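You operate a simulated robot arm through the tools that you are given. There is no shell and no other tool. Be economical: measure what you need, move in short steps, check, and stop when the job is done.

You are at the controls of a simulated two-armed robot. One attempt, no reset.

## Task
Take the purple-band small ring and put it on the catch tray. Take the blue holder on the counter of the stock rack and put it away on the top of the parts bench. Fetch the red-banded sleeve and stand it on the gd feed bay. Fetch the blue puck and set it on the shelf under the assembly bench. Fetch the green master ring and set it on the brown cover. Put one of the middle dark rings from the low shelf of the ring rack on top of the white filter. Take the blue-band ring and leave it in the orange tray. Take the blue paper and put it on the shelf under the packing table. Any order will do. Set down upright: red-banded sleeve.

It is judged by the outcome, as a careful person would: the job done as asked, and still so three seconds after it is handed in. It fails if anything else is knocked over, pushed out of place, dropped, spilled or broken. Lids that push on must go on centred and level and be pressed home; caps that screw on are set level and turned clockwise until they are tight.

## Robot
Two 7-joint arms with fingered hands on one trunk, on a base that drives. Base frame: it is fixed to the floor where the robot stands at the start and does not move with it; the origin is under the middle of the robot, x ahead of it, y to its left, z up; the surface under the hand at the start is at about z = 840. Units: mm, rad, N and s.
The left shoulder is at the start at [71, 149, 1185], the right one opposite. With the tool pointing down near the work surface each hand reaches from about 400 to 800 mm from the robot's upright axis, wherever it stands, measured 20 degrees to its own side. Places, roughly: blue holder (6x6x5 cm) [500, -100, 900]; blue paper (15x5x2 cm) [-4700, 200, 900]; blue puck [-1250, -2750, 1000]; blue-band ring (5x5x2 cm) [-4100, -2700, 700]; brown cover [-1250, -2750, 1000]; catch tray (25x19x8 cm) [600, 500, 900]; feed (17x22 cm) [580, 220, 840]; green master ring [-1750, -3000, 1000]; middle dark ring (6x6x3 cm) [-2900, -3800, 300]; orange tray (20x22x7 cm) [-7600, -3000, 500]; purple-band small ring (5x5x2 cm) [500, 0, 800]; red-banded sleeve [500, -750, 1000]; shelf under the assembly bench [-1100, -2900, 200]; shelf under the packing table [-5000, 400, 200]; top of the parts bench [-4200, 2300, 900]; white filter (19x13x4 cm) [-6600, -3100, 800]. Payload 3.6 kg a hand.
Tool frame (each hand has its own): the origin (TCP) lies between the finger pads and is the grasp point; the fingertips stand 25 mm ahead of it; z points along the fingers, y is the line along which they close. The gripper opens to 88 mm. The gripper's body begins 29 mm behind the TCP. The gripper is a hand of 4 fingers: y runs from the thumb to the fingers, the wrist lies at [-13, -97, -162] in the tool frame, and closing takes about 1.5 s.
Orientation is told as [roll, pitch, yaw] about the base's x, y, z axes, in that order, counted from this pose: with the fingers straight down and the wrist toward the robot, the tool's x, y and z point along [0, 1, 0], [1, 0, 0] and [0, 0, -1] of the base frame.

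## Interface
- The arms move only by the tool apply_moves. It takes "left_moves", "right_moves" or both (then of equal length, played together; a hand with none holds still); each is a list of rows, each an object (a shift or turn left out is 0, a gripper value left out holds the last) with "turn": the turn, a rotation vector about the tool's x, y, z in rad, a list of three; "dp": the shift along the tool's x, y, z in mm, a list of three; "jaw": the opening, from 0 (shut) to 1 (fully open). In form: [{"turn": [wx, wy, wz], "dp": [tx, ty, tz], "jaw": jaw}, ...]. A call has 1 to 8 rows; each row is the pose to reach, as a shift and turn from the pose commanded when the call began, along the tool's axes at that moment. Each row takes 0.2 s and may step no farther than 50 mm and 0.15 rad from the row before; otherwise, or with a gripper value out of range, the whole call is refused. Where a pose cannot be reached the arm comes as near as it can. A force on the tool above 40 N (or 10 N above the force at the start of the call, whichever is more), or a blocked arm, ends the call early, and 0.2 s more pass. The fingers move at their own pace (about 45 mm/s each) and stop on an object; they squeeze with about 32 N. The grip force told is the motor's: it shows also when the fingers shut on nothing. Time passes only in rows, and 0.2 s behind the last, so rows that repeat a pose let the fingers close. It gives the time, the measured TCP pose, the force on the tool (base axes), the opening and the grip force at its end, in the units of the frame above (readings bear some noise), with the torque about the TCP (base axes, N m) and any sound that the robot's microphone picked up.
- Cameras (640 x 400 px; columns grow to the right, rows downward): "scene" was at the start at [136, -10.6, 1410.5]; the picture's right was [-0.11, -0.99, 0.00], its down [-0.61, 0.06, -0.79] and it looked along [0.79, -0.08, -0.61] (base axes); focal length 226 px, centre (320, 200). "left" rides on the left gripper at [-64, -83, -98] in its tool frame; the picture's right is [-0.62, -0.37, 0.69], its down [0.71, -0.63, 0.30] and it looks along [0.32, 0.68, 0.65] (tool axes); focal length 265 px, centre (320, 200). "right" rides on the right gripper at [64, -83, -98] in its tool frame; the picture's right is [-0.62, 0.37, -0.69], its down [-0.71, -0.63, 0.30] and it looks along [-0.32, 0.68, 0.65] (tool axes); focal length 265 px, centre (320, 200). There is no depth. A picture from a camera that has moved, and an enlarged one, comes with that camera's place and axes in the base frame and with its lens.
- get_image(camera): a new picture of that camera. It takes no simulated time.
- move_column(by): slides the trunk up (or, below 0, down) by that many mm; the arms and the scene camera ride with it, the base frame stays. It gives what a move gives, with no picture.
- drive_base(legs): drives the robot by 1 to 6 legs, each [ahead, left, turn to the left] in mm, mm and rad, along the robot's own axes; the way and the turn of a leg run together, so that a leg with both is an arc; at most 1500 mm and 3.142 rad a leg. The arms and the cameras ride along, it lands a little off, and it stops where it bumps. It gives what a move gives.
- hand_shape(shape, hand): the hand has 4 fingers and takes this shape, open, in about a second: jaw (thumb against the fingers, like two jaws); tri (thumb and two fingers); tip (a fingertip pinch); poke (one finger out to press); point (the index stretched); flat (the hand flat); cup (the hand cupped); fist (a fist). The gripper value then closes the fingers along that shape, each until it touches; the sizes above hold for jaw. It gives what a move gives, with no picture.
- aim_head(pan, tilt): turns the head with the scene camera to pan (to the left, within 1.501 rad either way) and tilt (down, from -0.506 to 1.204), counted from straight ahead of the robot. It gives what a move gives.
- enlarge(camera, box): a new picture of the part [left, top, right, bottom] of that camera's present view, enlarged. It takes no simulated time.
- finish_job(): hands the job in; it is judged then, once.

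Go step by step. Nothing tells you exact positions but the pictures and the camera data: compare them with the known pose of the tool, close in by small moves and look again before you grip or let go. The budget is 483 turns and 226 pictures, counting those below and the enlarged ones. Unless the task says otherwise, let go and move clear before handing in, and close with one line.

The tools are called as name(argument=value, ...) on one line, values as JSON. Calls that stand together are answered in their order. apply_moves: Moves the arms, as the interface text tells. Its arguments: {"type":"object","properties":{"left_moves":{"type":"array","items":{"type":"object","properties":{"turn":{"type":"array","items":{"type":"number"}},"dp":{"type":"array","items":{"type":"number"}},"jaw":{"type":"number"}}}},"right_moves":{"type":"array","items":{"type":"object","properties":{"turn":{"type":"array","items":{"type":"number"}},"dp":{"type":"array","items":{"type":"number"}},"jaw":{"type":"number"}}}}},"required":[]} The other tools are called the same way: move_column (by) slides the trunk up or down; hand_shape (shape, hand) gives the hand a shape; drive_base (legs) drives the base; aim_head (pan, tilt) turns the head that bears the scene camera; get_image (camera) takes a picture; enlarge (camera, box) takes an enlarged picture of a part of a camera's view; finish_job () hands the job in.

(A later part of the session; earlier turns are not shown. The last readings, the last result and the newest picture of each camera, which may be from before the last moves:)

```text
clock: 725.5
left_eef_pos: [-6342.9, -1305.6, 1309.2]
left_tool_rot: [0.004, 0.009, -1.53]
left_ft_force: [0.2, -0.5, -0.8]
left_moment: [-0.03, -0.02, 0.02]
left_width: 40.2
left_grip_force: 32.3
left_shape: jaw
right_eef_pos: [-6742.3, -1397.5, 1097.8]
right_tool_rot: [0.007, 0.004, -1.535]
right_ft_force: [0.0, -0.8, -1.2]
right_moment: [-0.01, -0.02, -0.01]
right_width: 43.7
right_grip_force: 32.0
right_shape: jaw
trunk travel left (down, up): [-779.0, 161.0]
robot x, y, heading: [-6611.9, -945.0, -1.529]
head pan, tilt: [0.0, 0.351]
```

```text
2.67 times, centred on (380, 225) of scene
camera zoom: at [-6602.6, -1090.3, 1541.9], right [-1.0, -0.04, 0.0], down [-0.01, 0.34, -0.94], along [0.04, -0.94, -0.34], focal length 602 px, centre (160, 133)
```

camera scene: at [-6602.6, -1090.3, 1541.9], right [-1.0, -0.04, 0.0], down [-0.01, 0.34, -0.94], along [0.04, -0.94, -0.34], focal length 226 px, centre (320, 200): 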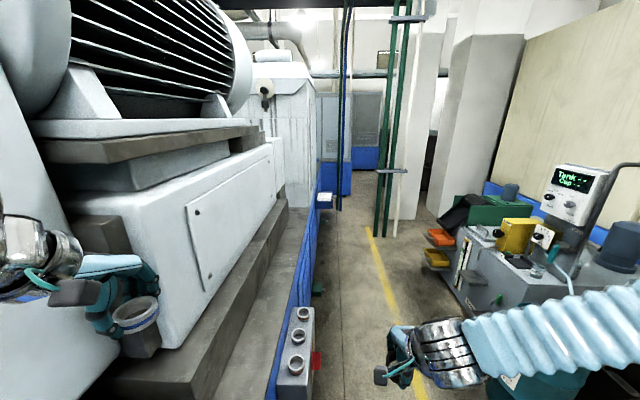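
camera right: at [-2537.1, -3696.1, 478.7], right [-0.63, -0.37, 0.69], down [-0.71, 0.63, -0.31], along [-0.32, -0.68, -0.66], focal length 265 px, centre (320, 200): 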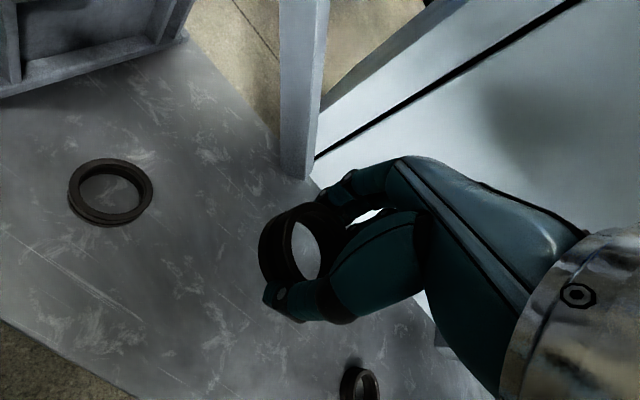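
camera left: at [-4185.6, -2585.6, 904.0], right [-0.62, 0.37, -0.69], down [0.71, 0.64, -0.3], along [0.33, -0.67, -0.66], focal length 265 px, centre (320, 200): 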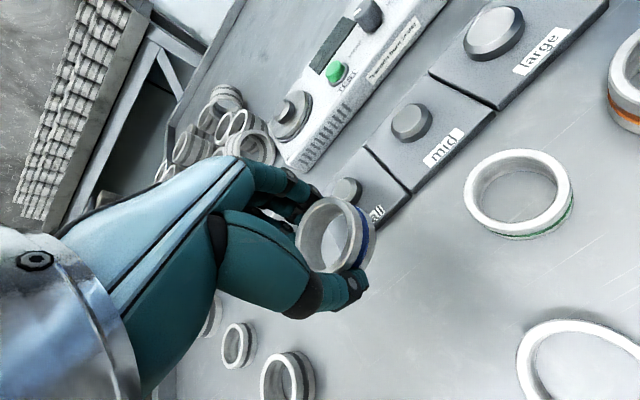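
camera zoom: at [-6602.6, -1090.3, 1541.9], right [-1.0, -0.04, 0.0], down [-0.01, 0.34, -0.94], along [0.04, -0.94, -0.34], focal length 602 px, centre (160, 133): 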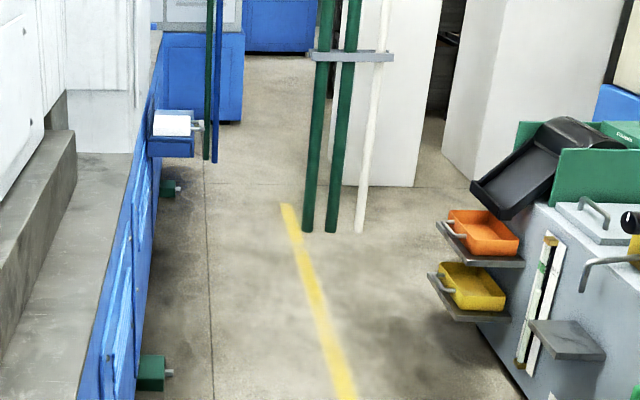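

The white filter sits on a blue bracket at about [-6560, -3150], and the orange tray on a bracket of the tank unit near [-7600, -3000]. Driving down the corridor.

drive_base(legs=[[0, -420, -0.04], [1300, 0, 0]])

aim_head(pan=0.1, tilt=0.5)

get_image(camera="scene")

```text
clock: 747.9
left_eef_pos: [-6790.7, -2637.7, 1309.7]
left_tool_rot: [0.001, 0.008, -1.581]
left_ft_force: [0.9, 0.1, -1.2]
left_moment: [0.01, -0.01, -0.03]
left_width: 40.2
left_grip_force: 31.8
left_shape: jaw
right_eef_pos: [-7193.5, -2710.8, 1099.6]
right_tool_rot: [0.008, 0.002, -1.582]
right_ft_force: [-0.1, -0.3, -1.7]
right_moment: [0.01, -0.03, 0.0]
right_width: 43.5
right_grip_force: 31.8
right_shape: jaw
trunk travel left (down, up): [-779.0, 161.0]
robot x, y, heading: [-7038.6, -2268.7, -1.583]
head pan, tilt: [0.0, 0.351]
```

```text
clock: 748.6
left_eef_pos: [-6791.2, -2638.3, 1309.1]
left_tool_rot: [0.002, 0.009, -1.581]
left_ft_force: [-0.2, -0.2, -1.3]
left_moment: [-0.02, 0.03, 0.01]
left_width: 40.0
left_grip_force: 32.4
left_shape: jaw
right_eef_pos: [-7193.7, -2712.0, 1099.2]
right_tool_rot: [0.007, 0.002, -1.583]
right_ft_force: [1.1, 0.4, -1.7]
right_moment: [0.04, -0.02, 0.0]
right_width: 43.6
right_grip_force: 31.8
right_shape: jaw
trunk travel left (down, up): [-779.0, 161.0]
robot x, y, heading: [-7036.6, -2268.8, -1.579]
head pan, tilt: [0.099, 0.499]
```

```text
94 pictures are left
camera scene: at [-7030.0, -2408.5, 1528.4], right [-1.0, -0.09, 0.0], down [-0.04, 0.48, -0.88], along [0.08, -0.87, -0.48], focal length 226 px, centre (320, 200)
```

scene: 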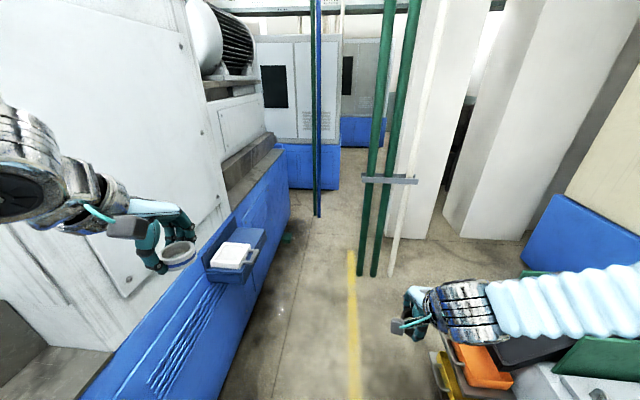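

drive_base(legs=[[690, 0, 0], [0, 0, 1.58]])

aim_head(pan=-0.2, tilt=0.8)

get_image(camera="scene")

get_image(camera="right")

```text
clock: 767.9
left_eef_pos: [-6673.1, -2716.2, 1308.8]
left_tool_rot: [0.002, 0.01, -0.007]
left_ft_force: [-0.7, 0.3, -0.7]
left_moment: [-0.01, 0.0, -0.04]
left_width: 39.6
left_grip_force: 32.0
left_shape: jaw
right_eef_pos: [-6601.8, -3119.6, 1098.9]
right_tool_rot: [0.007, 0.003, -0.013]
right_ft_force: [0.0, -0.8, -1.5]
right_moment: [0.0, -0.01, 0.01]
right_width: 43.5
right_grip_force: 31.8
right_shape: jaw
trunk travel left (down, up): [-779.0, 161.0]
robot x, y, heading: [-7042.5, -2964.5, -0.005]
head pan, tilt: [0.099, 0.499]
```

```text
clock: 768.7
left_eef_pos: [-6675.0, -2717.7, 1309.5]
left_tool_rot: [0.001, 0.008, -0.008]
left_ft_force: [-0.4, -0.3, -0.6]
left_moment: [-0.01, 0.01, 0.01]
left_width: 39.2
left_grip_force: 32.5
left_shape: jaw
right_eef_pos: [-6601.7, -3120.3, 1098.7]
right_tool_rot: [0.007, 0.005, -0.01]
right_ft_force: [-0.3, -0.4, -0.9]
right_moment: [0.03, 0.01, -0.01]
right_width: 43.5
right_grip_force: 31.6
right_shape: jaw
trunk travel left (down, up): [-779.0, 161.0]
robot x, y, heading: [-7042.1, -2965.8, -0.005]
head pan, tilt: [-0.201, 0.799]
```

```text
93 pictures are left
camera scene: at [-6917.7, -2981.9, 1502.3], right [-0.21, -0.98, 0.0], down [-0.7, 0.15, -0.7], along [0.68, -0.14, -0.72], focal length 226 px, centre (320, 200)
```

scene: 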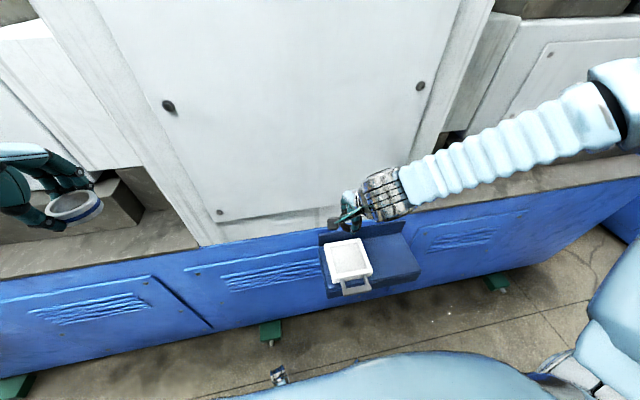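

```text
92 pictures are left
camera right: at [-6682.1, -3054.9, 1197.8], right [0.36, -0.63, 0.69], down [-0.64, -0.7, -0.31], along [0.68, -0.33, -0.66], focal length 265 px, centre (320, 200)
```

right: 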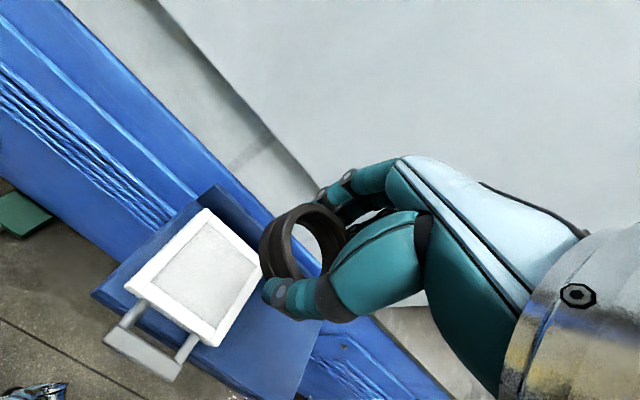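

Filter centre ≈ [-6546, -3147], top z ≈ 790. Lowering the trunk and positioning the ring above it.

apply_moves(right_moves=[{"dp": [-14, 23, 0]}, {"dp": [-28, 44, 0]}, {"dp": [-28, 44, 30]}, {"dp": [-28, 44, 30]}])

move_column(by=-190)

get_image(camera="right")

get_image(camera="scene")

```text
clock: 769.7
left_eef_pos: [-6675.3, -2715.8, 1309.9]
left_tool_rot: [0.001, 0.009, -0.01]
left_ft_force: [0.2, -0.4, -1.3]
left_moment: [0.05, 0.04, 0.01]
left_width: 39.2
left_grip_force: 31.8
left_shape: jaw
right_eef_pos: [-6559.2, -3147.6, 1069.8]
right_tool_rot: [0.006, 0.004, -0.013]
right_ft_force: [0.0, -0.3, -1.2]
right_moment: [0.01, 0.0, 0.0]
right_width: 43.7
right_grip_force: 31.7
right_shape: jaw
trunk travel left (down, up): [-779.0, 161.0]
robot x, y, heading: [-7045.8, -2961.3, -0.003]
head pan, tilt: [-0.201, 0.799]
```

```text
clock: 771.8
left_eef_pos: [-6675.7, -2716.3, 1119.7]
left_tool_rot: [0.002, 0.008, -0.007]
left_ft_force: [0.1, 0.1, -0.2]
left_moment: [0.0, 0.03, 0.02]
left_width: 39.4
left_grip_force: 32.5
left_shape: jaw
right_eef_pos: [-6559.7, -3147.8, 879.6]
right_tool_rot: [0.007, 0.004, -0.012]
right_ft_force: [0.5, -0.5, -0.9]
right_moment: [-0.01, 0.01, 0.02]
right_width: 43.5
right_grip_force: 32.3
right_shape: jaw
trunk travel left (down, up): [-589.0, 351.0]
robot x, y, heading: [-7045.1, -2962.9, -0.004]
head pan, tilt: [-0.201, 0.799]
```

```text
91 pictures are left
camera right: at [-6640.1, -3082.8, 978.2], right [0.36, -0.63, 0.69], down [-0.64, -0.7, -0.31], along [0.68, -0.33, -0.66], focal length 265 px, centre (320, 200)
```

right: 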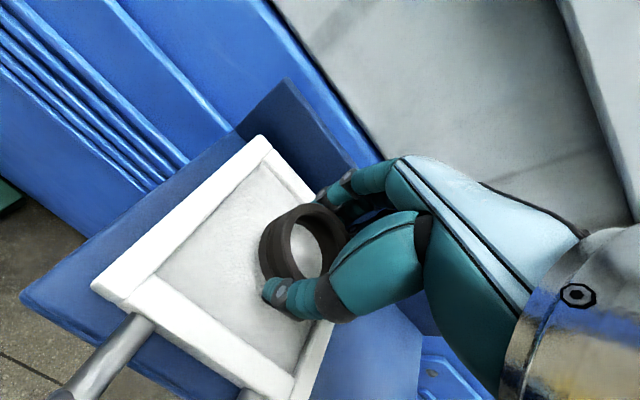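

```text
90 pictures are left
camera scene: at [-6917.9, -2982.2, 1312.3], right [-0.21, -0.98, 0.0], down [-0.7, 0.15, -0.7], along [0.68, -0.14, -0.72], focal length 226 px, centre (320, 200)
```

scene: 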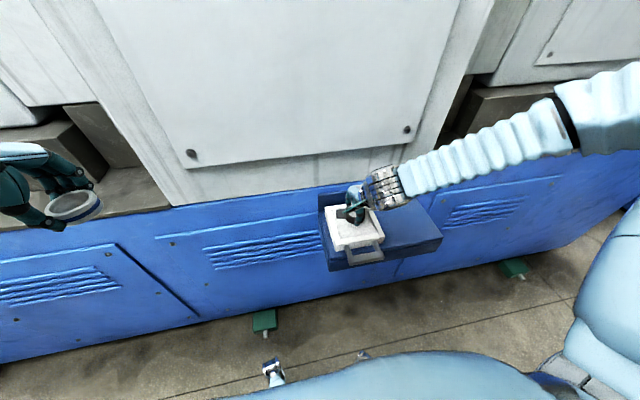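

apply_moves(right_moves=[{"dp": [-8, 10, 15]}, {"dp": [-8, 10, 30]}, {"dp": [-8, 10, 40]}, {"dp": [-8, 10, 46]}])

get_image(camera="right")

```text
clock: 772.4
left_eef_pos: [-6676.7, -2717.7, 1120.5]
left_tool_rot: [0.002, 0.008, -0.008]
left_ft_force: [-0.4, 0.0, -0.4]
left_moment: [0.0, 0.03, -0.01]
left_width: 39.3
left_grip_force: 32.1
left_shape: jaw
right_eef_pos: [-6543.9, -3152.8, 859.7]
right_tool_rot: [0.011, -0.021, -0.01]
right_ft_force: [-6.3, -1.4, 17.6]
right_moment: [0.02, 0.41, 0.04]
right_width: 44.4
right_grip_force: 32.7
right_shape: jaw
trunk travel left (down, up): [-589.0, 351.0]
robot x, y, heading: [-7045.0, -2964.5, -0.01]
head pan, tilt: [-0.201, 0.799]
stopped in row 3 (right hand): the force on the tool passed its limit at 43 N (the readings are from after the stop); the commanded pose is now the measured one
```

```text
89 pictures are left
camera right: at [-6628.0, -3088.7, 957.3], right [0.35, -0.63, 0.69], down [-0.63, -0.71, -0.33], along [0.69, -0.32, -0.64], focal length 265 px, centre (320, 200)
```

right: 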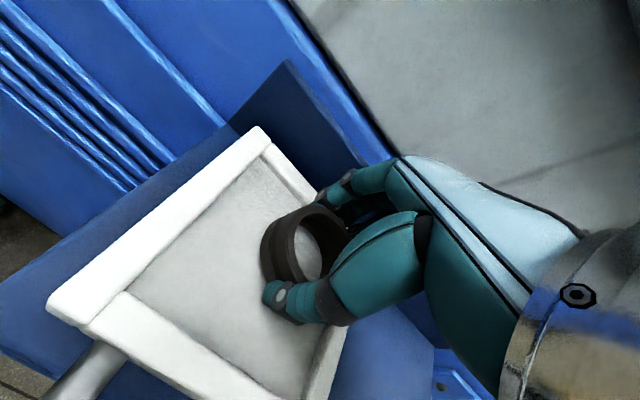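

Contact at the filter surface (z ≈ 828). I'll lift slightly, centre it better and level, then set it down gently.

apply_moves(right_moves=[{"dp": [4, -4, -6], "turn": [0.01, -0.005, 0]}, {"dp": [9, -8, -10], "turn": [0.021, -0.009, 0]}, {"dp": [9, -8, -10], "turn": [0.021, -0.009, 0]}])

enlarge(camera="right", box=[30, 100, 430, 400])

```text
clock: 773.2
left_eef_pos: [-6674.5, -2717.8, 1119.9]
left_tool_rot: [0.003, 0.01, -0.008]
left_ft_force: [-0.6, -0.2, -1.1]
left_moment: [-0.01, 0.05, -0.02]
left_width: 39.3
left_grip_force: 32.0
left_shape: jaw
right_eef_pos: [-6552.8, -3146.4, 865.4]
right_tool_rot: [-0.001, 0.006, -0.01]
right_ft_force: [-1.1, -0.9, -1.5]
right_moment: [0.0, -0.01, 0.01]
right_width: 44.0
right_grip_force: 32.0
right_shape: jaw
trunk travel left (down, up): [-589.0, 351.0]
robot x, y, heading: [-7043.4, -2967.3, -0.007]
head pan, tilt: [-0.201, 0.799]
```

```text
1.33 times, centred on (230, 250) of right
camera zoom: at [-6633.1, -3080.8, 964.8], right [0.37, -0.62, 0.69], down [-0.64, -0.71, -0.3], along [0.68, -0.33, -0.66], focal length 354 px, centre (440, 133)
```

zoom: 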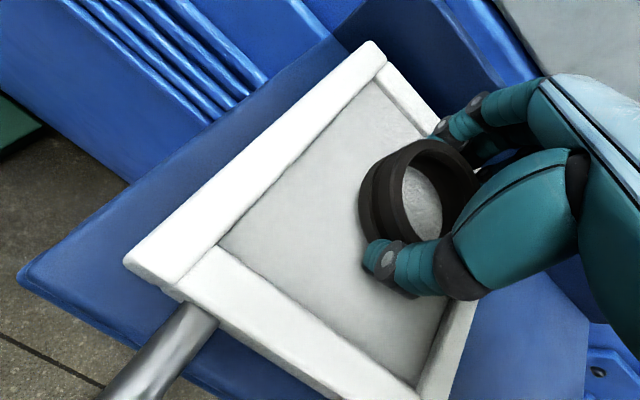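

apply_moves(right_moves=[{"dp": [0, -8, 0]}, {"dp": [0, -8, 3]}, {"dp": [0, -8, 5]}])

```text
clock: 774.0
left_eef_pos: [-6674.4, -2717.1, 1120.2]
left_tool_rot: [0.001, 0.01, -0.01]
left_ft_force: [0.3, -0.8, -0.7]
left_moment: [-0.01, 0.0, 0.07]
left_width: 39.1
left_grip_force: 32.0
left_shape: jaw
right_eef_pos: [-6559.3, -3145.8, 862.2]
right_tool_rot: [0.0, 0.004, -0.013]
right_ft_force: [0.1, -0.6, -0.3]
right_moment: [0.01, 0.01, 0.02]
right_width: 44.1
right_grip_force: 32.2
right_shape: jaw
trunk travel left (down, up): [-589.0, 351.0]
robot x, y, heading: [-7046.0, -2965.1, -0.009]
head pan, tilt: [-0.201, 0.799]
```

apply_moves(right_moves=[{"dp": [0, 0, 2]}, {"dp": [0, 0, 4]}, {"dp": [0, 0, 4]}])

```text
clock: 774.8
left_eef_pos: [-6676.0, -2717.4, 1120.5]
left_tool_rot: [0.002, 0.008, -0.007]
left_ft_force: [-0.2, 0.3, -1.2]
left_moment: [-0.01, -0.03, 0.0]
left_width: 39.2
left_grip_force: 31.6
left_shape: jaw
right_eef_pos: [-6559.6, -3144.5, 859.5]
right_tool_rot: [-0.001, -0.001, -0.009]
right_ft_force: [0.3, -2.0, 14.5]
right_moment: [-0.05, -0.12, -0.03]
right_width: 44.0
right_grip_force: 31.7
right_shape: jaw
trunk travel left (down, up): [-589.0, 351.0]
robot x, y, heading: [-7046.5, -2960.3, -0.01]
head pan, tilt: [-0.201, 0.799]
```

apply_moves(right_moves=[{"dp": [0, 0, -2]}, {"dp": [0, 0, -2], "jaw": 0.6}, {"dp": [0, 0, -3], "jaw": 0.7}, {"dp": [0, 0, -4]}, {"dp": [0, 0, -4]}, {"dp": [0, 0, -25]}, {"dp": [0, 0, -65]}, {"dp": [0, 0, -110]}])

get_image(camera="right")

```text
clock: 776.6
left_eef_pos: [-6675.9, -2717.5, 1120.0]
left_tool_rot: [0.003, 0.009, -0.007]
left_ft_force: [-0.7, -0.4, -0.5]
left_moment: [0.03, -0.01, 0.01]
left_width: 39.5
left_grip_force: 32.3
left_shape: jaw
right_eef_pos: [-6559.6, -3145.0, 967.8]
right_tool_rot: [0.0, 0.005, -0.01]
right_ft_force: [0.0, -0.6, 0.1]
right_moment: [0.01, -0.03, -0.04]
right_width: 61.2
right_grip_force: 0.1
right_shape: jaw
trunk travel left (down, up): [-589.0, 351.0]
robot x, y, heading: [-7047.2, -2962.5, -0.008]
head pan, tilt: [-0.201, 0.799]
```

```text
87 pictures are left
camera right: at [-6640.6, -3079.5, 1067.0], right [0.37, -0.62, 0.69], down [-0.64, -0.71, -0.3], along [0.68, -0.33, -0.66], focal length 265 px, centre (320, 200)
```

right: 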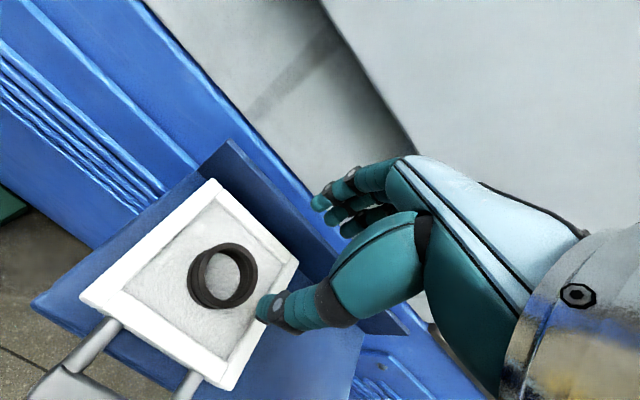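

The dark ring rests on the filter. Raising a bit and turning north to look at the orange tray from here.

move_column(by=150)

drive_base(legs=[[0, 0, 1.57]])

aim_head(pan=1.4, tilt=0.8)

get_image(camera="scene")

```text
clock: 778.3
left_eef_pos: [-6675.2, -2716.6, 1268.9]
left_tool_rot: [0.002, 0.007, -0.01]
left_ft_force: [-0.3, 0.0, -0.9]
left_moment: [0.03, 0.03, 0.0]
left_width: 39.4
left_grip_force: 31.9
left_shape: jaw
right_eef_pos: [-6558.9, -3145.3, 1117.7]
right_tool_rot: [-0.001, 0.005, -0.012]
right_ft_force: [-0.2, 0.3, -1.0]
right_moment: [-0.01, 0.0, -0.02]
right_width: 61.3
right_grip_force: 0.0
right_shape: jaw
trunk travel left (down, up): [-739.0, 201.0]
robot x, y, heading: [-7044.8, -2965.7, -0.007]
head pan, tilt: [-0.201, 0.799]
```

```text
clock: 788.3
left_eef_pos: [-7269.9, -2577.7, 1269.8]
left_tool_rot: [0.003, 0.011, 1.499]
left_ft_force: [-0.1, -0.6, -0.2]
left_moment: [-0.01, 0.0, 0.02]
left_width: 38.8
left_grip_force: 32.5
left_shape: jaw
right_eef_pos: [-6837.3, -2486.9, 1117.9]
right_tool_rot: [0.0, 0.006, 1.499]
right_ft_force: [-0.7, -0.1, -0.1]
right_moment: [-0.01, -0.02, 0.01]
right_width: 61.5
right_grip_force: 0.0
right_shape: jaw
trunk travel left (down, up): [-739.0, 201.0]
robot x, y, heading: [-7045.3, -2967.4, 1.502]
head pan, tilt: [-0.201, 0.799]
```

```text
clock: 790.0
left_eef_pos: [-7270.7, -2578.2, 1269.0]
left_tool_rot: [0.001, 0.009, 1.502]
left_ft_force: [-0.8, 0.1, -1.1]
left_moment: [0.01, 0.04, -0.01]
left_width: 39.0
left_grip_force: 32.2
left_shape: jaw
right_eef_pos: [-6836.8, -2488.0, 1116.9]
right_tool_rot: [0.0, 0.005, 1.499]
right_ft_force: [-0.2, 0.3, 0.2]
right_moment: [-0.06, -0.04, -0.02]
right_width: 61.3
right_grip_force: 0.1
right_shape: jaw
trunk travel left (down, up): [-739.0, 201.0]
robot x, y, heading: [-7046.9, -2968.3, 1.502]
head pan, tilt: [1.4, 0.799]
```

```text
86 pictures are left
camera scene: at [-7121.9, -2896.1, 1462.3], right [0.24, 0.97, 0.0], down [0.7, -0.17, -0.7], along [-0.68, 0.17, -0.72], focal length 226 px, centre (320, 200)
```

scene: 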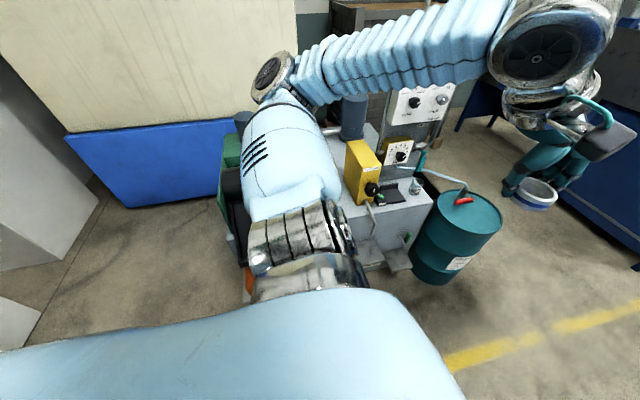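

move_column(by=100)

drive_base(legs=[[100, 0, 0], [0, 0, 1.64]])

aim_head(pan=0.2, tilt=0.9)

get_image(camera="scene")

get_image(camera="left")

```text
clock: 791.3
left_eef_pos: [-7270.7, -2578.6, 1369.5]
left_tool_rot: [0.004, 0.01, 1.501]
left_ft_force: [0.5, -0.6, -0.9]
left_moment: [0.01, -0.02, -0.02]
left_width: 38.8
left_grip_force: 32.1
left_shape: jaw
right_eef_pos: [-6836.5, -2487.5, 1216.1]
right_tool_rot: [0.001, 0.005, 1.5]
right_ft_force: [0.2, 0.5, -0.1]
right_moment: [-0.01, 0.02, -0.04]
right_width: 61.1
right_grip_force: 0.0
right_shape: jaw
trunk travel left (down, up): [-839.0, 101.0]
robot x, y, heading: [-7047.1, -2965.3, 1.503]
head pan, tilt: [1.4, 0.799]
```

```text
clock: 803.5
left_eef_pos: [-7415.0, -3102.4, 1370.5]
left_tool_rot: [0.004, 0.01, 3.112]
left_ft_force: [-0.1, 0.3, -0.9]
left_moment: [-0.03, 0.01, 0.03]
left_width: 37.7
left_grip_force: 32.5
left_shape: jaw
right_eef_pos: [-7521.7, -2672.4, 1217.4]
right_tool_rot: [0.001, 0.006, 3.111]
right_ft_force: [-0.3, -0.3, 0.1]
right_moment: [0.01, -0.02, 0.02]
right_width: 61.3
right_grip_force: 0.0
right_shape: jaw
trunk travel left (down, up): [-839.0, 101.0]
robot x, y, heading: [-7033.6, -2863.2, 3.115]
head pan, tilt: [1.4, 0.799]
```

```text
clock: 804.9
left_eef_pos: [-7415.2, -3103.1, 1370.4]
left_tool_rot: [0.001, 0.007, 3.113]
left_ft_force: [-0.9, -0.4, -1.3]
left_moment: [-0.02, -0.03, -0.02]
left_width: 37.7
left_grip_force: 31.9
left_shape: jaw
right_eef_pos: [-7522.6, -2673.1, 1217.7]
right_tool_rot: [0.0, 0.005, 3.11]
right_ft_force: [-0.5, 0.3, 0.0]
right_moment: [0.01, 0.01, -0.02]
right_width: 61.5
right_grip_force: 0.2
right_shape: jaw
trunk travel left (down, up): [-839.0, 101.0]
robot x, y, heading: [-7039.2, -2863.7, 3.108]
head pan, tilt: [0.201, 0.901]
```

```text
85 pictures are left
camera scene: at [-7164.2, -2877.2, 1554.4], right [-0.17, 0.99, 0.0], down [0.77, 0.13, -0.62], along [-0.61, -0.11, -0.78], focal length 226 px, centre (320, 200)
```

scene: 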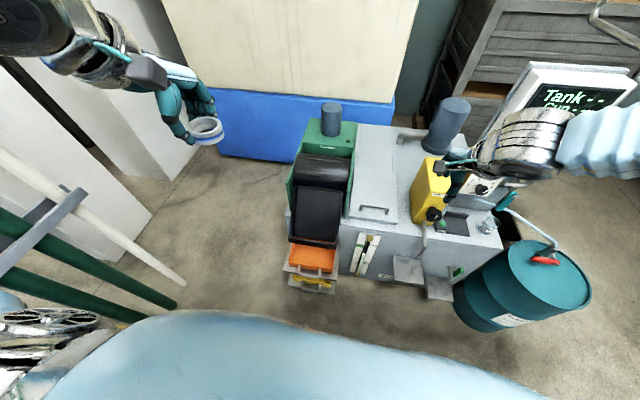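

```text
84 pictures are left
camera left: at [-7330.8, -3041.2, 1469.7], right [0.39, 0.61, -0.69], down [0.61, -0.73, -0.3], along [-0.69, -0.31, -0.66], focal length 265 px, centre (320, 200)
```

left: 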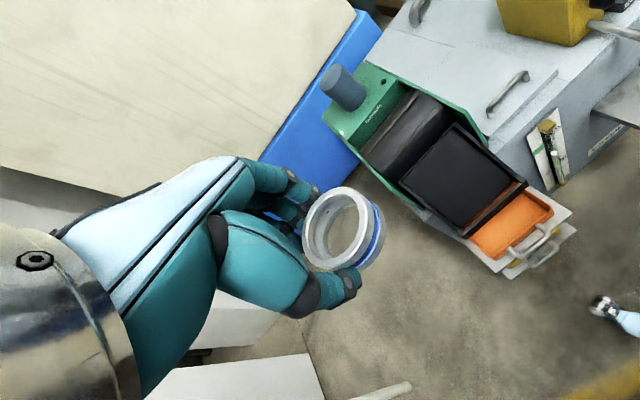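

enlarge(camera="left", box=[400, 120, 620, 290])

enlarge(camera="scene", box=[240, 140, 400, 310])

```text
2.35 times, centred on (510, 205) of left
camera zoom: at [-7330.8, -3041.2, 1469.7], right [0.39, 0.61, -0.69], down [0.61, -0.73, -0.3], along [-0.69, -0.31, -0.66], focal length 624 px, centre (-127, 188)
```

zoom: 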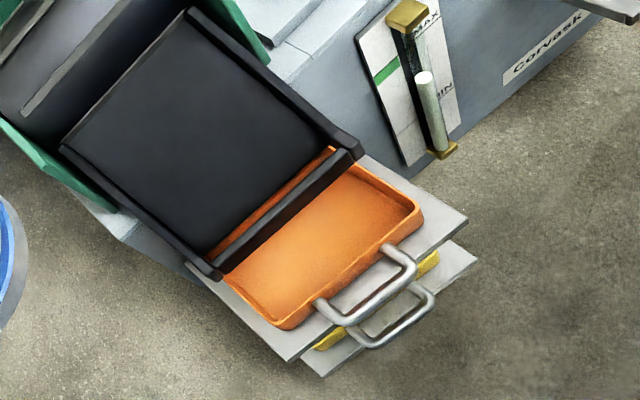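

```text
2.35 times, centred on (320, 225) of scene
camera zoom: at [-7164.2, -2877.2, 1554.4], right [-0.17, 0.99, 0.0], down [0.77, 0.13, -0.62], along [-0.61, -0.11, -0.78], focal length 531 px, centre (320, 141)
```

zoom: 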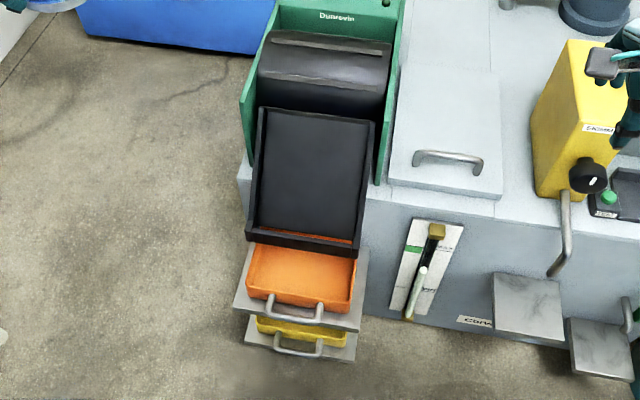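

The tray opening is about 110 mm deep in front of the chute lip (lip z ≈ 618). I'll need to tilt the hand slightly. First retract the right arm and move closer.

apply_moves(right_moves=[{"dp": [0, -20, -40]}, {"dp": [0, -45, -80]}, {"dp": [0, -75, -120]}, {"dp": [0, -105, -150]}, {"dp": [0, -105, -150]}])

drive_base(legs=[[70, 0, 0.03], [0, -40, 0]])

move_column(by=-400)

get_image(camera="scene")

get_image(camera="left")

```text
clock: 806.1
left_eef_pos: [-7415.0, -3103.5, 1369.6]
left_tool_rot: [0.001, 0.008, 3.111]
left_ft_force: [0.4, -0.2, -1.2]
left_moment: [-0.02, 0.01, 0.02]
left_width: 37.8
left_grip_force: 32.2
left_shape: jaw
right_eef_pos: [-7418.2, -2677.4, 1369.0]
right_tool_rot: [0.0, 0.006, 3.111]
right_ft_force: [-0.4, 0.8, -0.5]
right_moment: [-0.01, 0.04, 0.0]
right_width: 61.3
right_grip_force: 0.1
right_shape: jaw
trunk travel left (down, up): [-839.0, 101.0]
robot x, y, heading: [-7037.9, -2862.4, 3.117]
head pan, tilt: [0.201, 0.901]
```

```text
clock: 808.4
left_eef_pos: [-7478.4, -3079.6, 1367.3]
left_tool_rot: [-0.003, 0.01, -3.14]
left_ft_force: [0.5, -0.7, -1.3]
left_moment: [0.01, 0.01, -0.01]
left_width: 37.6
left_grip_force: 31.4
left_shape: jaw
right_eef_pos: [-7495.4, -2655.3, 1367.9]
right_tool_rot: [-0.005, 0.007, 3.141]
right_ft_force: [0.1, 0.1, 0.9]
right_moment: [0.03, 0.02, -0.03]
right_width: 61.3
right_grip_force: 0.0
right_shape: jaw
trunk travel left (down, up): [-839.0, 101.0]
robot x, y, heading: [-7110.8, -2819.6, -3.14]
head pan, tilt: [0.201, 0.901]
```

```text
clock: 812.3
left_eef_pos: [-7476.9, -3074.0, 969.5]
left_tool_rot: [0.002, 0.011, -3.141]
left_ft_force: [0.7, -0.5, -0.5]
left_moment: [-0.02, 0.03, -0.01]
left_width: 38.0
left_grip_force: 32.8
left_shape: jaw
right_eef_pos: [-7493.8, -2649.2, 968.5]
right_tool_rot: [-0.001, 0.007, 3.14]
right_ft_force: [-0.2, -0.5, -0.2]
right_moment: [0.0, 0.01, 0.01]
right_width: 61.5
right_grip_force: 0.1
right_shape: jaw
trunk travel left (down, up): [-439.0, 501.0]
robot x, y, heading: [-7106.8, -2819.9, -3.142]
head pan, tilt: [0.201, 0.901]
```

```text
81 pictures are left
camera scene: at [-7232.8, -2837.4, 1154.4], right [-0.2, 0.98, 0.0], down [0.77, 0.16, -0.62], along [-0.61, -0.12, -0.78], focal length 226 px, centre (320, 200)
```

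scene: 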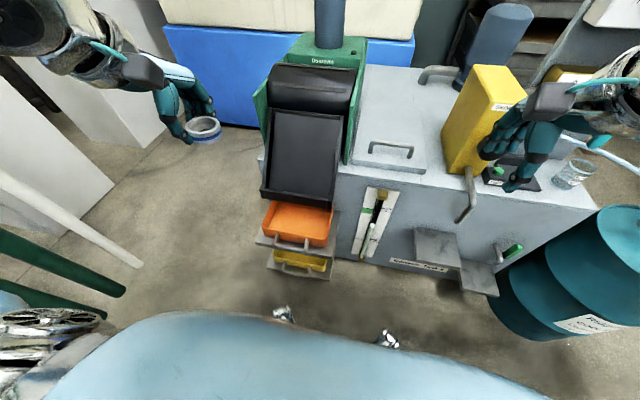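

```text
80 pictures are left
camera left: at [-7394.7, -3009.6, 1069.8], right [0.38, 0.62, -0.69], down [0.63, -0.71, -0.3], along [-0.68, -0.33, -0.66], focal length 265 px, centre (320, 200)
```

left: 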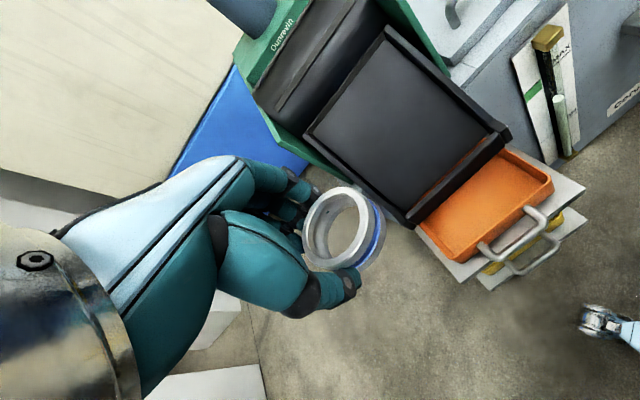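

The tray is easier to enter with the hand coming from the south (grip axis along the wide opening). I'll raise, turn north, and go around to the south side.

move_column(by=400)

drive_base(legs=[[-60, 0, 0], [0, 0, -1.57], [-620, 0, 0]])

aim_head(pan=0.9, tilt=0.6)

get_image(camera="scene")

```text
clock: 816.1
left_eef_pos: [-7477.5, -3074.6, 1369.3]
left_tool_rot: [0.001, 0.009, -3.141]
left_ft_force: [0.4, -0.7, -1.4]
left_moment: [0.0, 0.01, 0.01]
left_width: 37.7
left_grip_force: 31.7
left_shape: jaw
right_eef_pos: [-7495.2, -2648.6, 1367.7]
right_tool_rot: [0.0, 0.005, 3.139]
right_ft_force: [-0.7, -0.4, -0.3]
right_moment: [0.02, -0.01, -0.02]
right_width: 61.5
right_grip_force: 0.0
right_shape: jaw
trunk travel left (down, up): [-839.0, 101.0]
robot x, y, heading: [-7108.1, -2821.1, -3.145]
head pan, tilt: [0.201, 0.901]
```

```text
clock: 835.5
left_eef_pos: [-7301.4, -3069.1, 1370.4]
left_tool_rot: [0.002, 0.01, 1.557]
left_ft_force: [-0.4, -0.8, -0.5]
left_moment: [0.01, 0.03, 0.0]
left_width: 35.1
left_grip_force: 31.7
left_shape: jaw
right_eef_pos: [-6876.3, -3058.9, 1368.8]
right_tool_rot: [0.002, 0.005, 1.555]
right_ft_force: [-0.1, 0.2, 0.1]
right_moment: [-0.01, 0.01, -0.01]
right_width: 61.2
right_grip_force: 0.1
right_shape: jaw
trunk travel left (down, up): [-839.0, 101.0]
robot x, y, heading: [-7053.3, -3441.9, 1.556]
head pan, tilt: [0.201, 0.901]
```

```text
clock: 836.6
left_eef_pos: [-7304.8, -3070.6, 1369.4]
left_tool_rot: [0.0, 0.011, 1.554]
left_ft_force: [0.7, 0.3, -0.7]
left_moment: [-0.06, 0.04, -0.02]
left_width: 35.1
left_grip_force: 32.1
left_shape: jaw
right_eef_pos: [-6879.0, -3059.9, 1368.4]
right_tool_rot: [0.0, 0.006, 1.555]
right_ft_force: [-0.6, -0.7, 0.2]
right_moment: [0.01, 0.01, 0.04]
right_width: 61.3
right_grip_force: 0.2
right_shape: jaw
trunk travel left (down, up): [-839.0, 101.0]
robot x, y, heading: [-7055.8, -3443.7, 1.561]
head pan, tilt: [0.901, 0.6]
```

```text
79 pictures are left
camera scene: at [-7124.7, -3339.3, 1579.1], right [0.63, 0.78, 0.0], down [0.44, -0.36, -0.82], along [-0.64, 0.52, -0.57], focal length 226 px, centre (320, 200)
```

scene: 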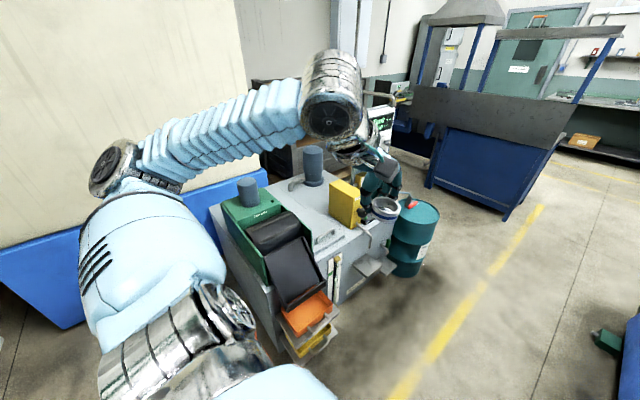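

The left grip width keeps shrinking; checking the ring.

enlarge(camera="left", box=[200, 130, 440, 340])

```text
1.90 times, centred on (320, 235) of left
camera zoom: at [-7240.4, -3153.1, 1469.7], right [0.61, -0.38, -0.69], down [-0.72, -0.62, -0.3], along [-0.31, 0.68, -0.66], focal length 506 px, centre (320, 133)
```

zoom: 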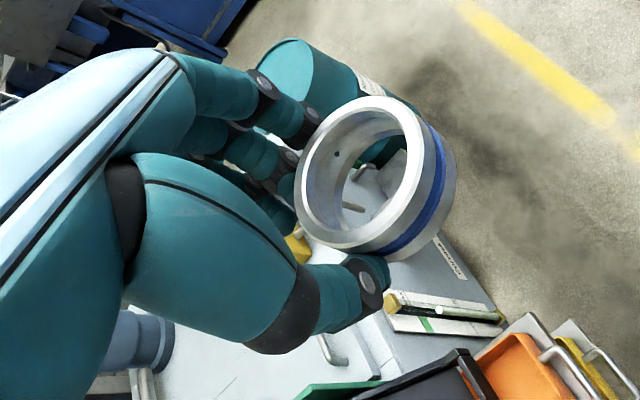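

The ring is sliding sideways in the grip; I'll place it promptly. Moving left, then lowering.

drive_base(legs=[[0, 350, 0.01]])

move_column(by=-400)

get_image(camera="left")

```text
clock: 841.1
left_eef_pos: [-7634.2, -3064.7, 1367.7]
left_tool_rot: [0.004, 0.018, 1.569]
left_ft_force: [0.3, 0.3, -0.9]
left_moment: [0.0, 0.03, 0.0]
left_width: 35.0
left_grip_force: 32.1
left_shape: jaw
right_eef_pos: [-7208.1, -3046.6, 1364.9]
right_tool_rot: [0.003, 0.013, 1.566]
right_ft_force: [0.5, -0.8, 0.1]
right_moment: [0.0, 0.02, 0.01]
right_width: 61.2
right_grip_force: 0.0
right_shape: jaw
trunk travel left (down, up): [-839.0, 101.0]
robot x, y, heading: [-7381.9, -3446.6, 1.572]
head pan, tilt: [0.901, 0.6]
stopped in leg 1: the robot was blocked; the commanded pose is now the measured one
```

```text
clock: 844.9
left_eef_pos: [-7638.1, -3071.3, 969.3]
left_tool_rot: [-0.001, 0.012, 1.569]
left_ft_force: [0.0, -0.5, -0.7]
left_moment: [0.0, 0.03, -0.02]
left_width: 34.8
left_grip_force: 31.8
left_shape: jaw
right_eef_pos: [-7212.9, -3055.0, 968.2]
right_tool_rot: [0.0, 0.01, 1.567]
right_ft_force: [0.4, 0.9, -0.5]
right_moment: [0.01, 0.01, 0.01]
right_width: 60.9
right_grip_force: 0.1
right_shape: jaw
trunk travel left (down, up): [-439.0, 501.0]
robot x, y, heading: [-7386.9, -3442.7, 1.568]
head pan, tilt: [0.901, 0.6]
```

```text
77 pictures are left
camera left: at [-7573.9, -3153.7, 1069.2], right [0.62, -0.38, -0.69], down [-0.72, -0.63, -0.3], along [-0.32, 0.68, -0.66], focal length 265 px, centre (320, 200)
```

left: 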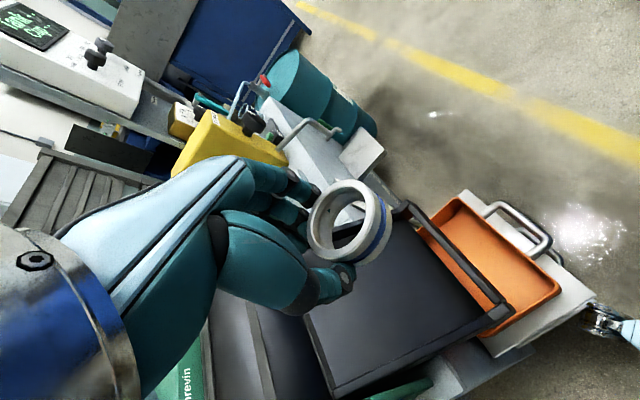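

apply_moves(left_moves=[{"dp": [-14, 34, 0], "turn": [0, 0.07, 0]}, {"dp": [-27, 68, 0], "turn": [0, 0.15, 0]}, {"dp": [-27, 68, 0], "turn": [0, 0.15, 0]}])

move_column(by=-330)

get_image(camera="left")

```text
clock: 845.7
left_eef_pos: [-7614.1, -3004.9, 967.8]
left_tool_rot: [0.148, 0.009, 1.568]
left_ft_force: [0.3, -0.3, -0.9]
left_moment: [0.0, 0.0, 0.03]
left_width: 34.6
left_grip_force: 32.0
left_shape: jaw
right_eef_pos: [-7214.1, -3056.3, 967.9]
right_tool_rot: [-0.003, 0.008, 1.568]
right_ft_force: [0.3, 0.3, 0.5]
right_moment: [0.01, 0.01, 0.0]
right_width: 61.4
right_grip_force: 0.0
right_shape: jaw
trunk travel left (down, up): [-439.0, 501.0]
robot x, y, heading: [-7382.1, -3443.1, 1.571]
head pan, tilt: [0.901, 0.6]
```

```text
clock: 849.0
left_eef_pos: [-7612.8, -3003.8, 636.2]
left_tool_rot: [0.152, 0.013, 1.569]
left_ft_force: [-0.5, 0.3, -0.3]
left_moment: [0.03, 0.04, -0.01]
left_width: 34.7
left_grip_force: 31.5
left_shape: jaw
right_eef_pos: [-7213.4, -3055.0, 637.3]
right_tool_rot: [0.001, 0.009, 1.568]
right_ft_force: [-0.2, 1.1, -0.4]
right_moment: [-0.04, 0.0, -0.01]
right_width: 61.4
right_grip_force: 0.2
right_shape: jaw
trunk travel left (down, up): [-109.0, 831.0]
robot x, y, heading: [-7382.2, -3446.1, 1.571]
head pan, tilt: [0.901, 0.6]
```

```text
76 pictures are left
camera left: at [-7534.0, -3086.1, 726.5], right [0.51, -0.38, -0.77], down [-0.75, -0.63, -0.19], along [-0.42, 0.68, -0.61], focal length 265 px, centre (320, 200)
```

left: 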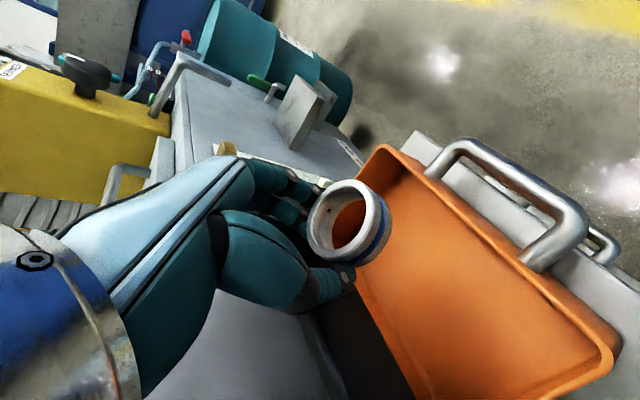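

move_column(by=-90)

get_image(camera="left")

```text
clock: 850.2
left_eef_pos: [-7612.4, -3004.2, 547.1]
left_tool_rot: [0.15, 0.013, 1.569]
left_ft_force: [-0.3, 0.4, 0.2]
left_moment: [-0.03, 0.01, 0.03]
left_width: 34.6
left_grip_force: 32.1
left_shape: jaw
right_eef_pos: [-7212.8, -3055.3, 547.6]
right_tool_rot: [0.001, 0.009, 1.568]
right_ft_force: [0.0, -0.7, -0.3]
right_moment: [-0.01, -0.01, 0.0]
right_width: 61.3
right_grip_force: 0.1
right_shape: jaw
trunk travel left (down, up): [-19.0, 921.0]
robot x, y, heading: [-7382.1, -3441.8, 1.571]
head pan, tilt: [0.901, 0.6]
```

```text
75 pictures are left
camera left: at [-7533.9, -3086.1, 636.5], right [0.51, -0.38, -0.77], down [-0.75, -0.63, -0.19], along [-0.42, 0.68, -0.61], focal length 265 px, centre (320, 200)
```

left: 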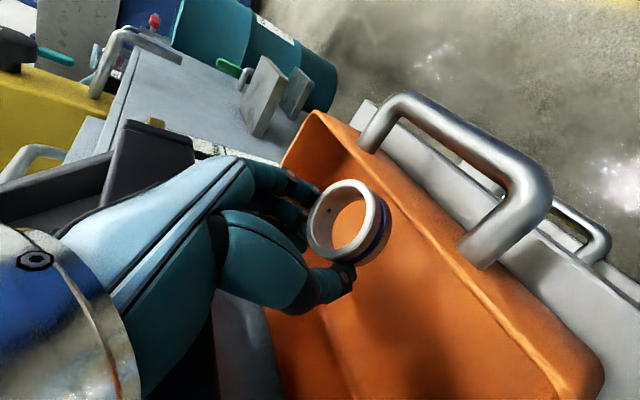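

apply_moves(left_moves=[{"dp": [-1.5, 0, 10]}, {"dp": [-3, 0, 20]}, {"dp": [-4, 0, 28]}, {"dp": [-5, 0, 34]}])

get_image(camera="left")

```text
clock: 851.2
left_eef_pos: [-7613.1, -3004.5, 512.0]
left_tool_rot: [0.15, 0.013, 1.569]
left_ft_force: [0.0, 0.4, -1.6]
left_moment: [-0.02, 0.0, 0.0]
left_width: 34.7
left_grip_force: 32.2
left_shape: jaw
right_eef_pos: [-7212.8, -3055.1, 547.9]
right_tool_rot: [0.001, 0.009, 1.567]
right_ft_force: [-0.4, 0.3, 0.2]
right_moment: [-0.01, 0.01, 0.0]
right_width: 61.2
right_grip_force: 0.0
right_shape: jaw
trunk travel left (down, up): [-19.0, 921.0]
robot x, y, heading: [-7382.8, -3445.0, 1.572]
head pan, tilt: [0.901, 0.6]
```

```text
74 pictures are left
camera left: at [-7534.1, -3086.7, 601.6], right [0.51, -0.38, -0.77], down [-0.75, -0.63, -0.19], along [-0.42, 0.68, -0.61], focal length 265 px, centre (320, 200)
```

left: 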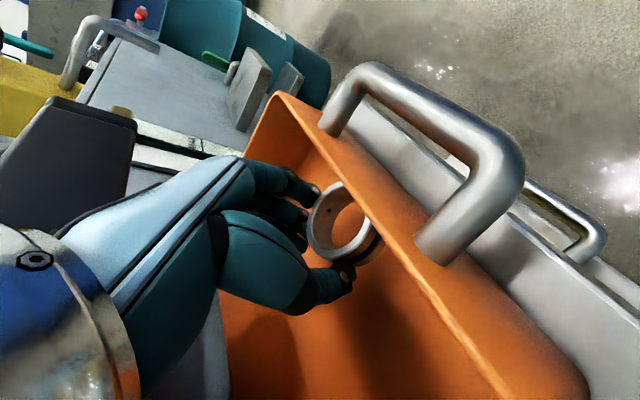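

apply_moves(left_moves=[{"dp": [0, 0, 7]}, {"dp": [0, 0, 13]}, {"dp": [0, 0, 18]}])

get_image(camera="left")

```text
clock: 852.0
left_eef_pos: [-7614.8, -3004.0, 493.5]
left_tool_rot: [0.152, 0.013, 1.57]
left_ft_force: [0.7, -0.3, 1.5]
left_moment: [0.03, -0.06, -0.01]
left_width: 34.6
left_grip_force: 31.8
left_shape: jaw
right_eef_pos: [-7212.8, -3055.3, 547.3]
right_tool_rot: [-0.002, 0.01, 1.567]
right_ft_force: [0.0, 0.4, 0.4]
right_moment: [0.01, -0.01, 0.04]
right_width: 61.2
right_grip_force: 0.0
right_shape: jaw
trunk travel left (down, up): [-19.0, 921.0]
robot x, y, heading: [-7381.6, -3444.1, 1.569]
head pan, tilt: [0.901, 0.6]
```

```text
73 pictures are left
camera left: at [-7536.6, -3086.8, 584.1], right [0.51, -0.38, -0.77], down [-0.75, -0.63, -0.19], along [-0.42, 0.68, -0.61], focal length 265 px, centre (320, 200)
```

left: 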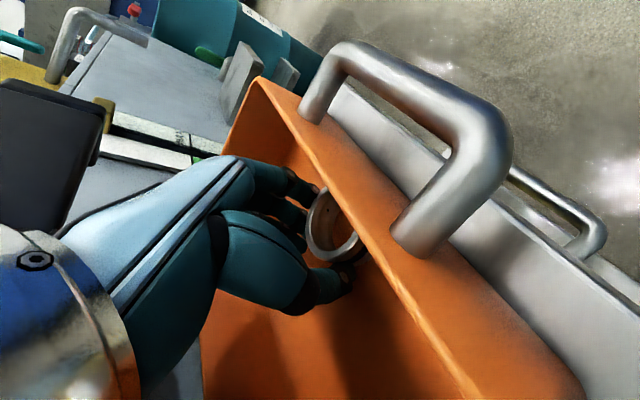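

Contact is just starting. Releasing the ring and rising.

apply_moves(left_moves=[{"dp": [0, 0, 2]}, {"dp": [0, 0, 2], "jaw": 0.55}, {"dp": [0, 0, 2], "jaw": 0.65}, {"dp": [0, 0, 2]}, {"dp": [0, 0, 0]}])

get_image(camera="left")

```text
clock: 853.2
left_eef_pos: [-7615.3, -3004.1, 494.3]
left_tool_rot: [0.15, 0.013, 1.568]
left_ft_force: [0.8, -0.1, 0.1]
left_moment: [0.06, 0.01, 0.01]
left_width: 56.8
left_grip_force: 0.1
left_shape: jaw
right_eef_pos: [-7212.9, -3055.7, 548.4]
right_tool_rot: [0.001, 0.009, 1.568]
right_ft_force: [-0.4, 0.5, 0.2]
right_moment: [0.01, 0.03, -0.02]
right_width: 61.3
right_grip_force: 0.0
right_shape: jaw
trunk travel left (down, up): [-19.0, 921.0]
robot x, y, heading: [-7389.8, -3443.9, 1.567]
head pan, tilt: [0.901, 0.6]
```

```text
72 pictures are left
camera left: at [-7536.7, -3086.8, 584.0], right [0.51, -0.38, -0.77], down [-0.75, -0.63, -0.19], along [-0.42, 0.68, -0.61], focal length 265 px, centre (320, 200)
```

left: 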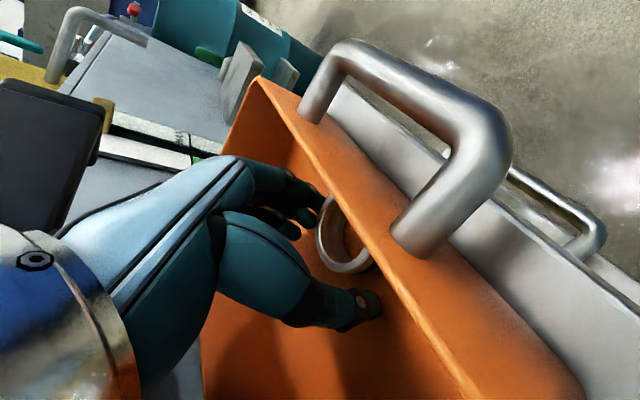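

move_column(by=400)

get_image(camera="left")

```text
clock: 857.0
left_eef_pos: [-7615.1, -3005.7, 895.1]
left_tool_rot: [0.15, 0.014, 1.57]
left_ft_force: [-0.1, 0.2, 1.2]
left_moment: [-0.02, 0.0, 0.0]
left_width: 56.4
left_grip_force: 0.2
left_shape: jaw
right_eef_pos: [-7212.8, -3055.1, 947.3]
right_tool_rot: [0.001, 0.009, 1.568]
right_ft_force: [-0.9, -0.2, 0.7]
right_moment: [0.03, 0.01, 0.0]
right_width: 61.2
right_grip_force: 0.1
right_shape: jaw
trunk travel left (down, up): [-419.0, 521.0]
robot x, y, heading: [-7385.5, -3445.5, 1.573]
head pan, tilt: [0.901, 0.6]
```

```text
71 pictures are left
camera left: at [-7536.7, -3086.7, 984.0], right [0.51, -0.38, -0.77], down [-0.75, -0.63, -0.19], along [-0.42, 0.68, -0.61], focal length 265 px, centre (320, 200)
```

left: 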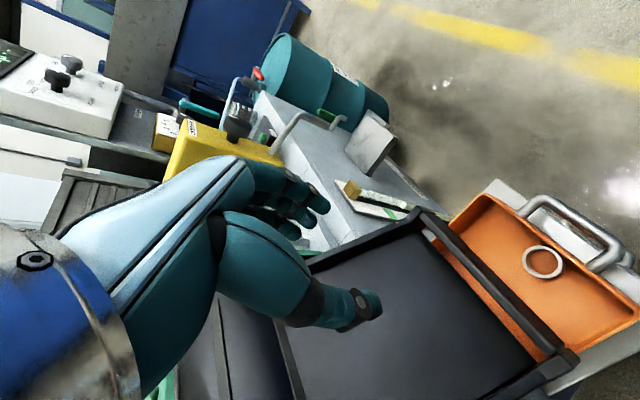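

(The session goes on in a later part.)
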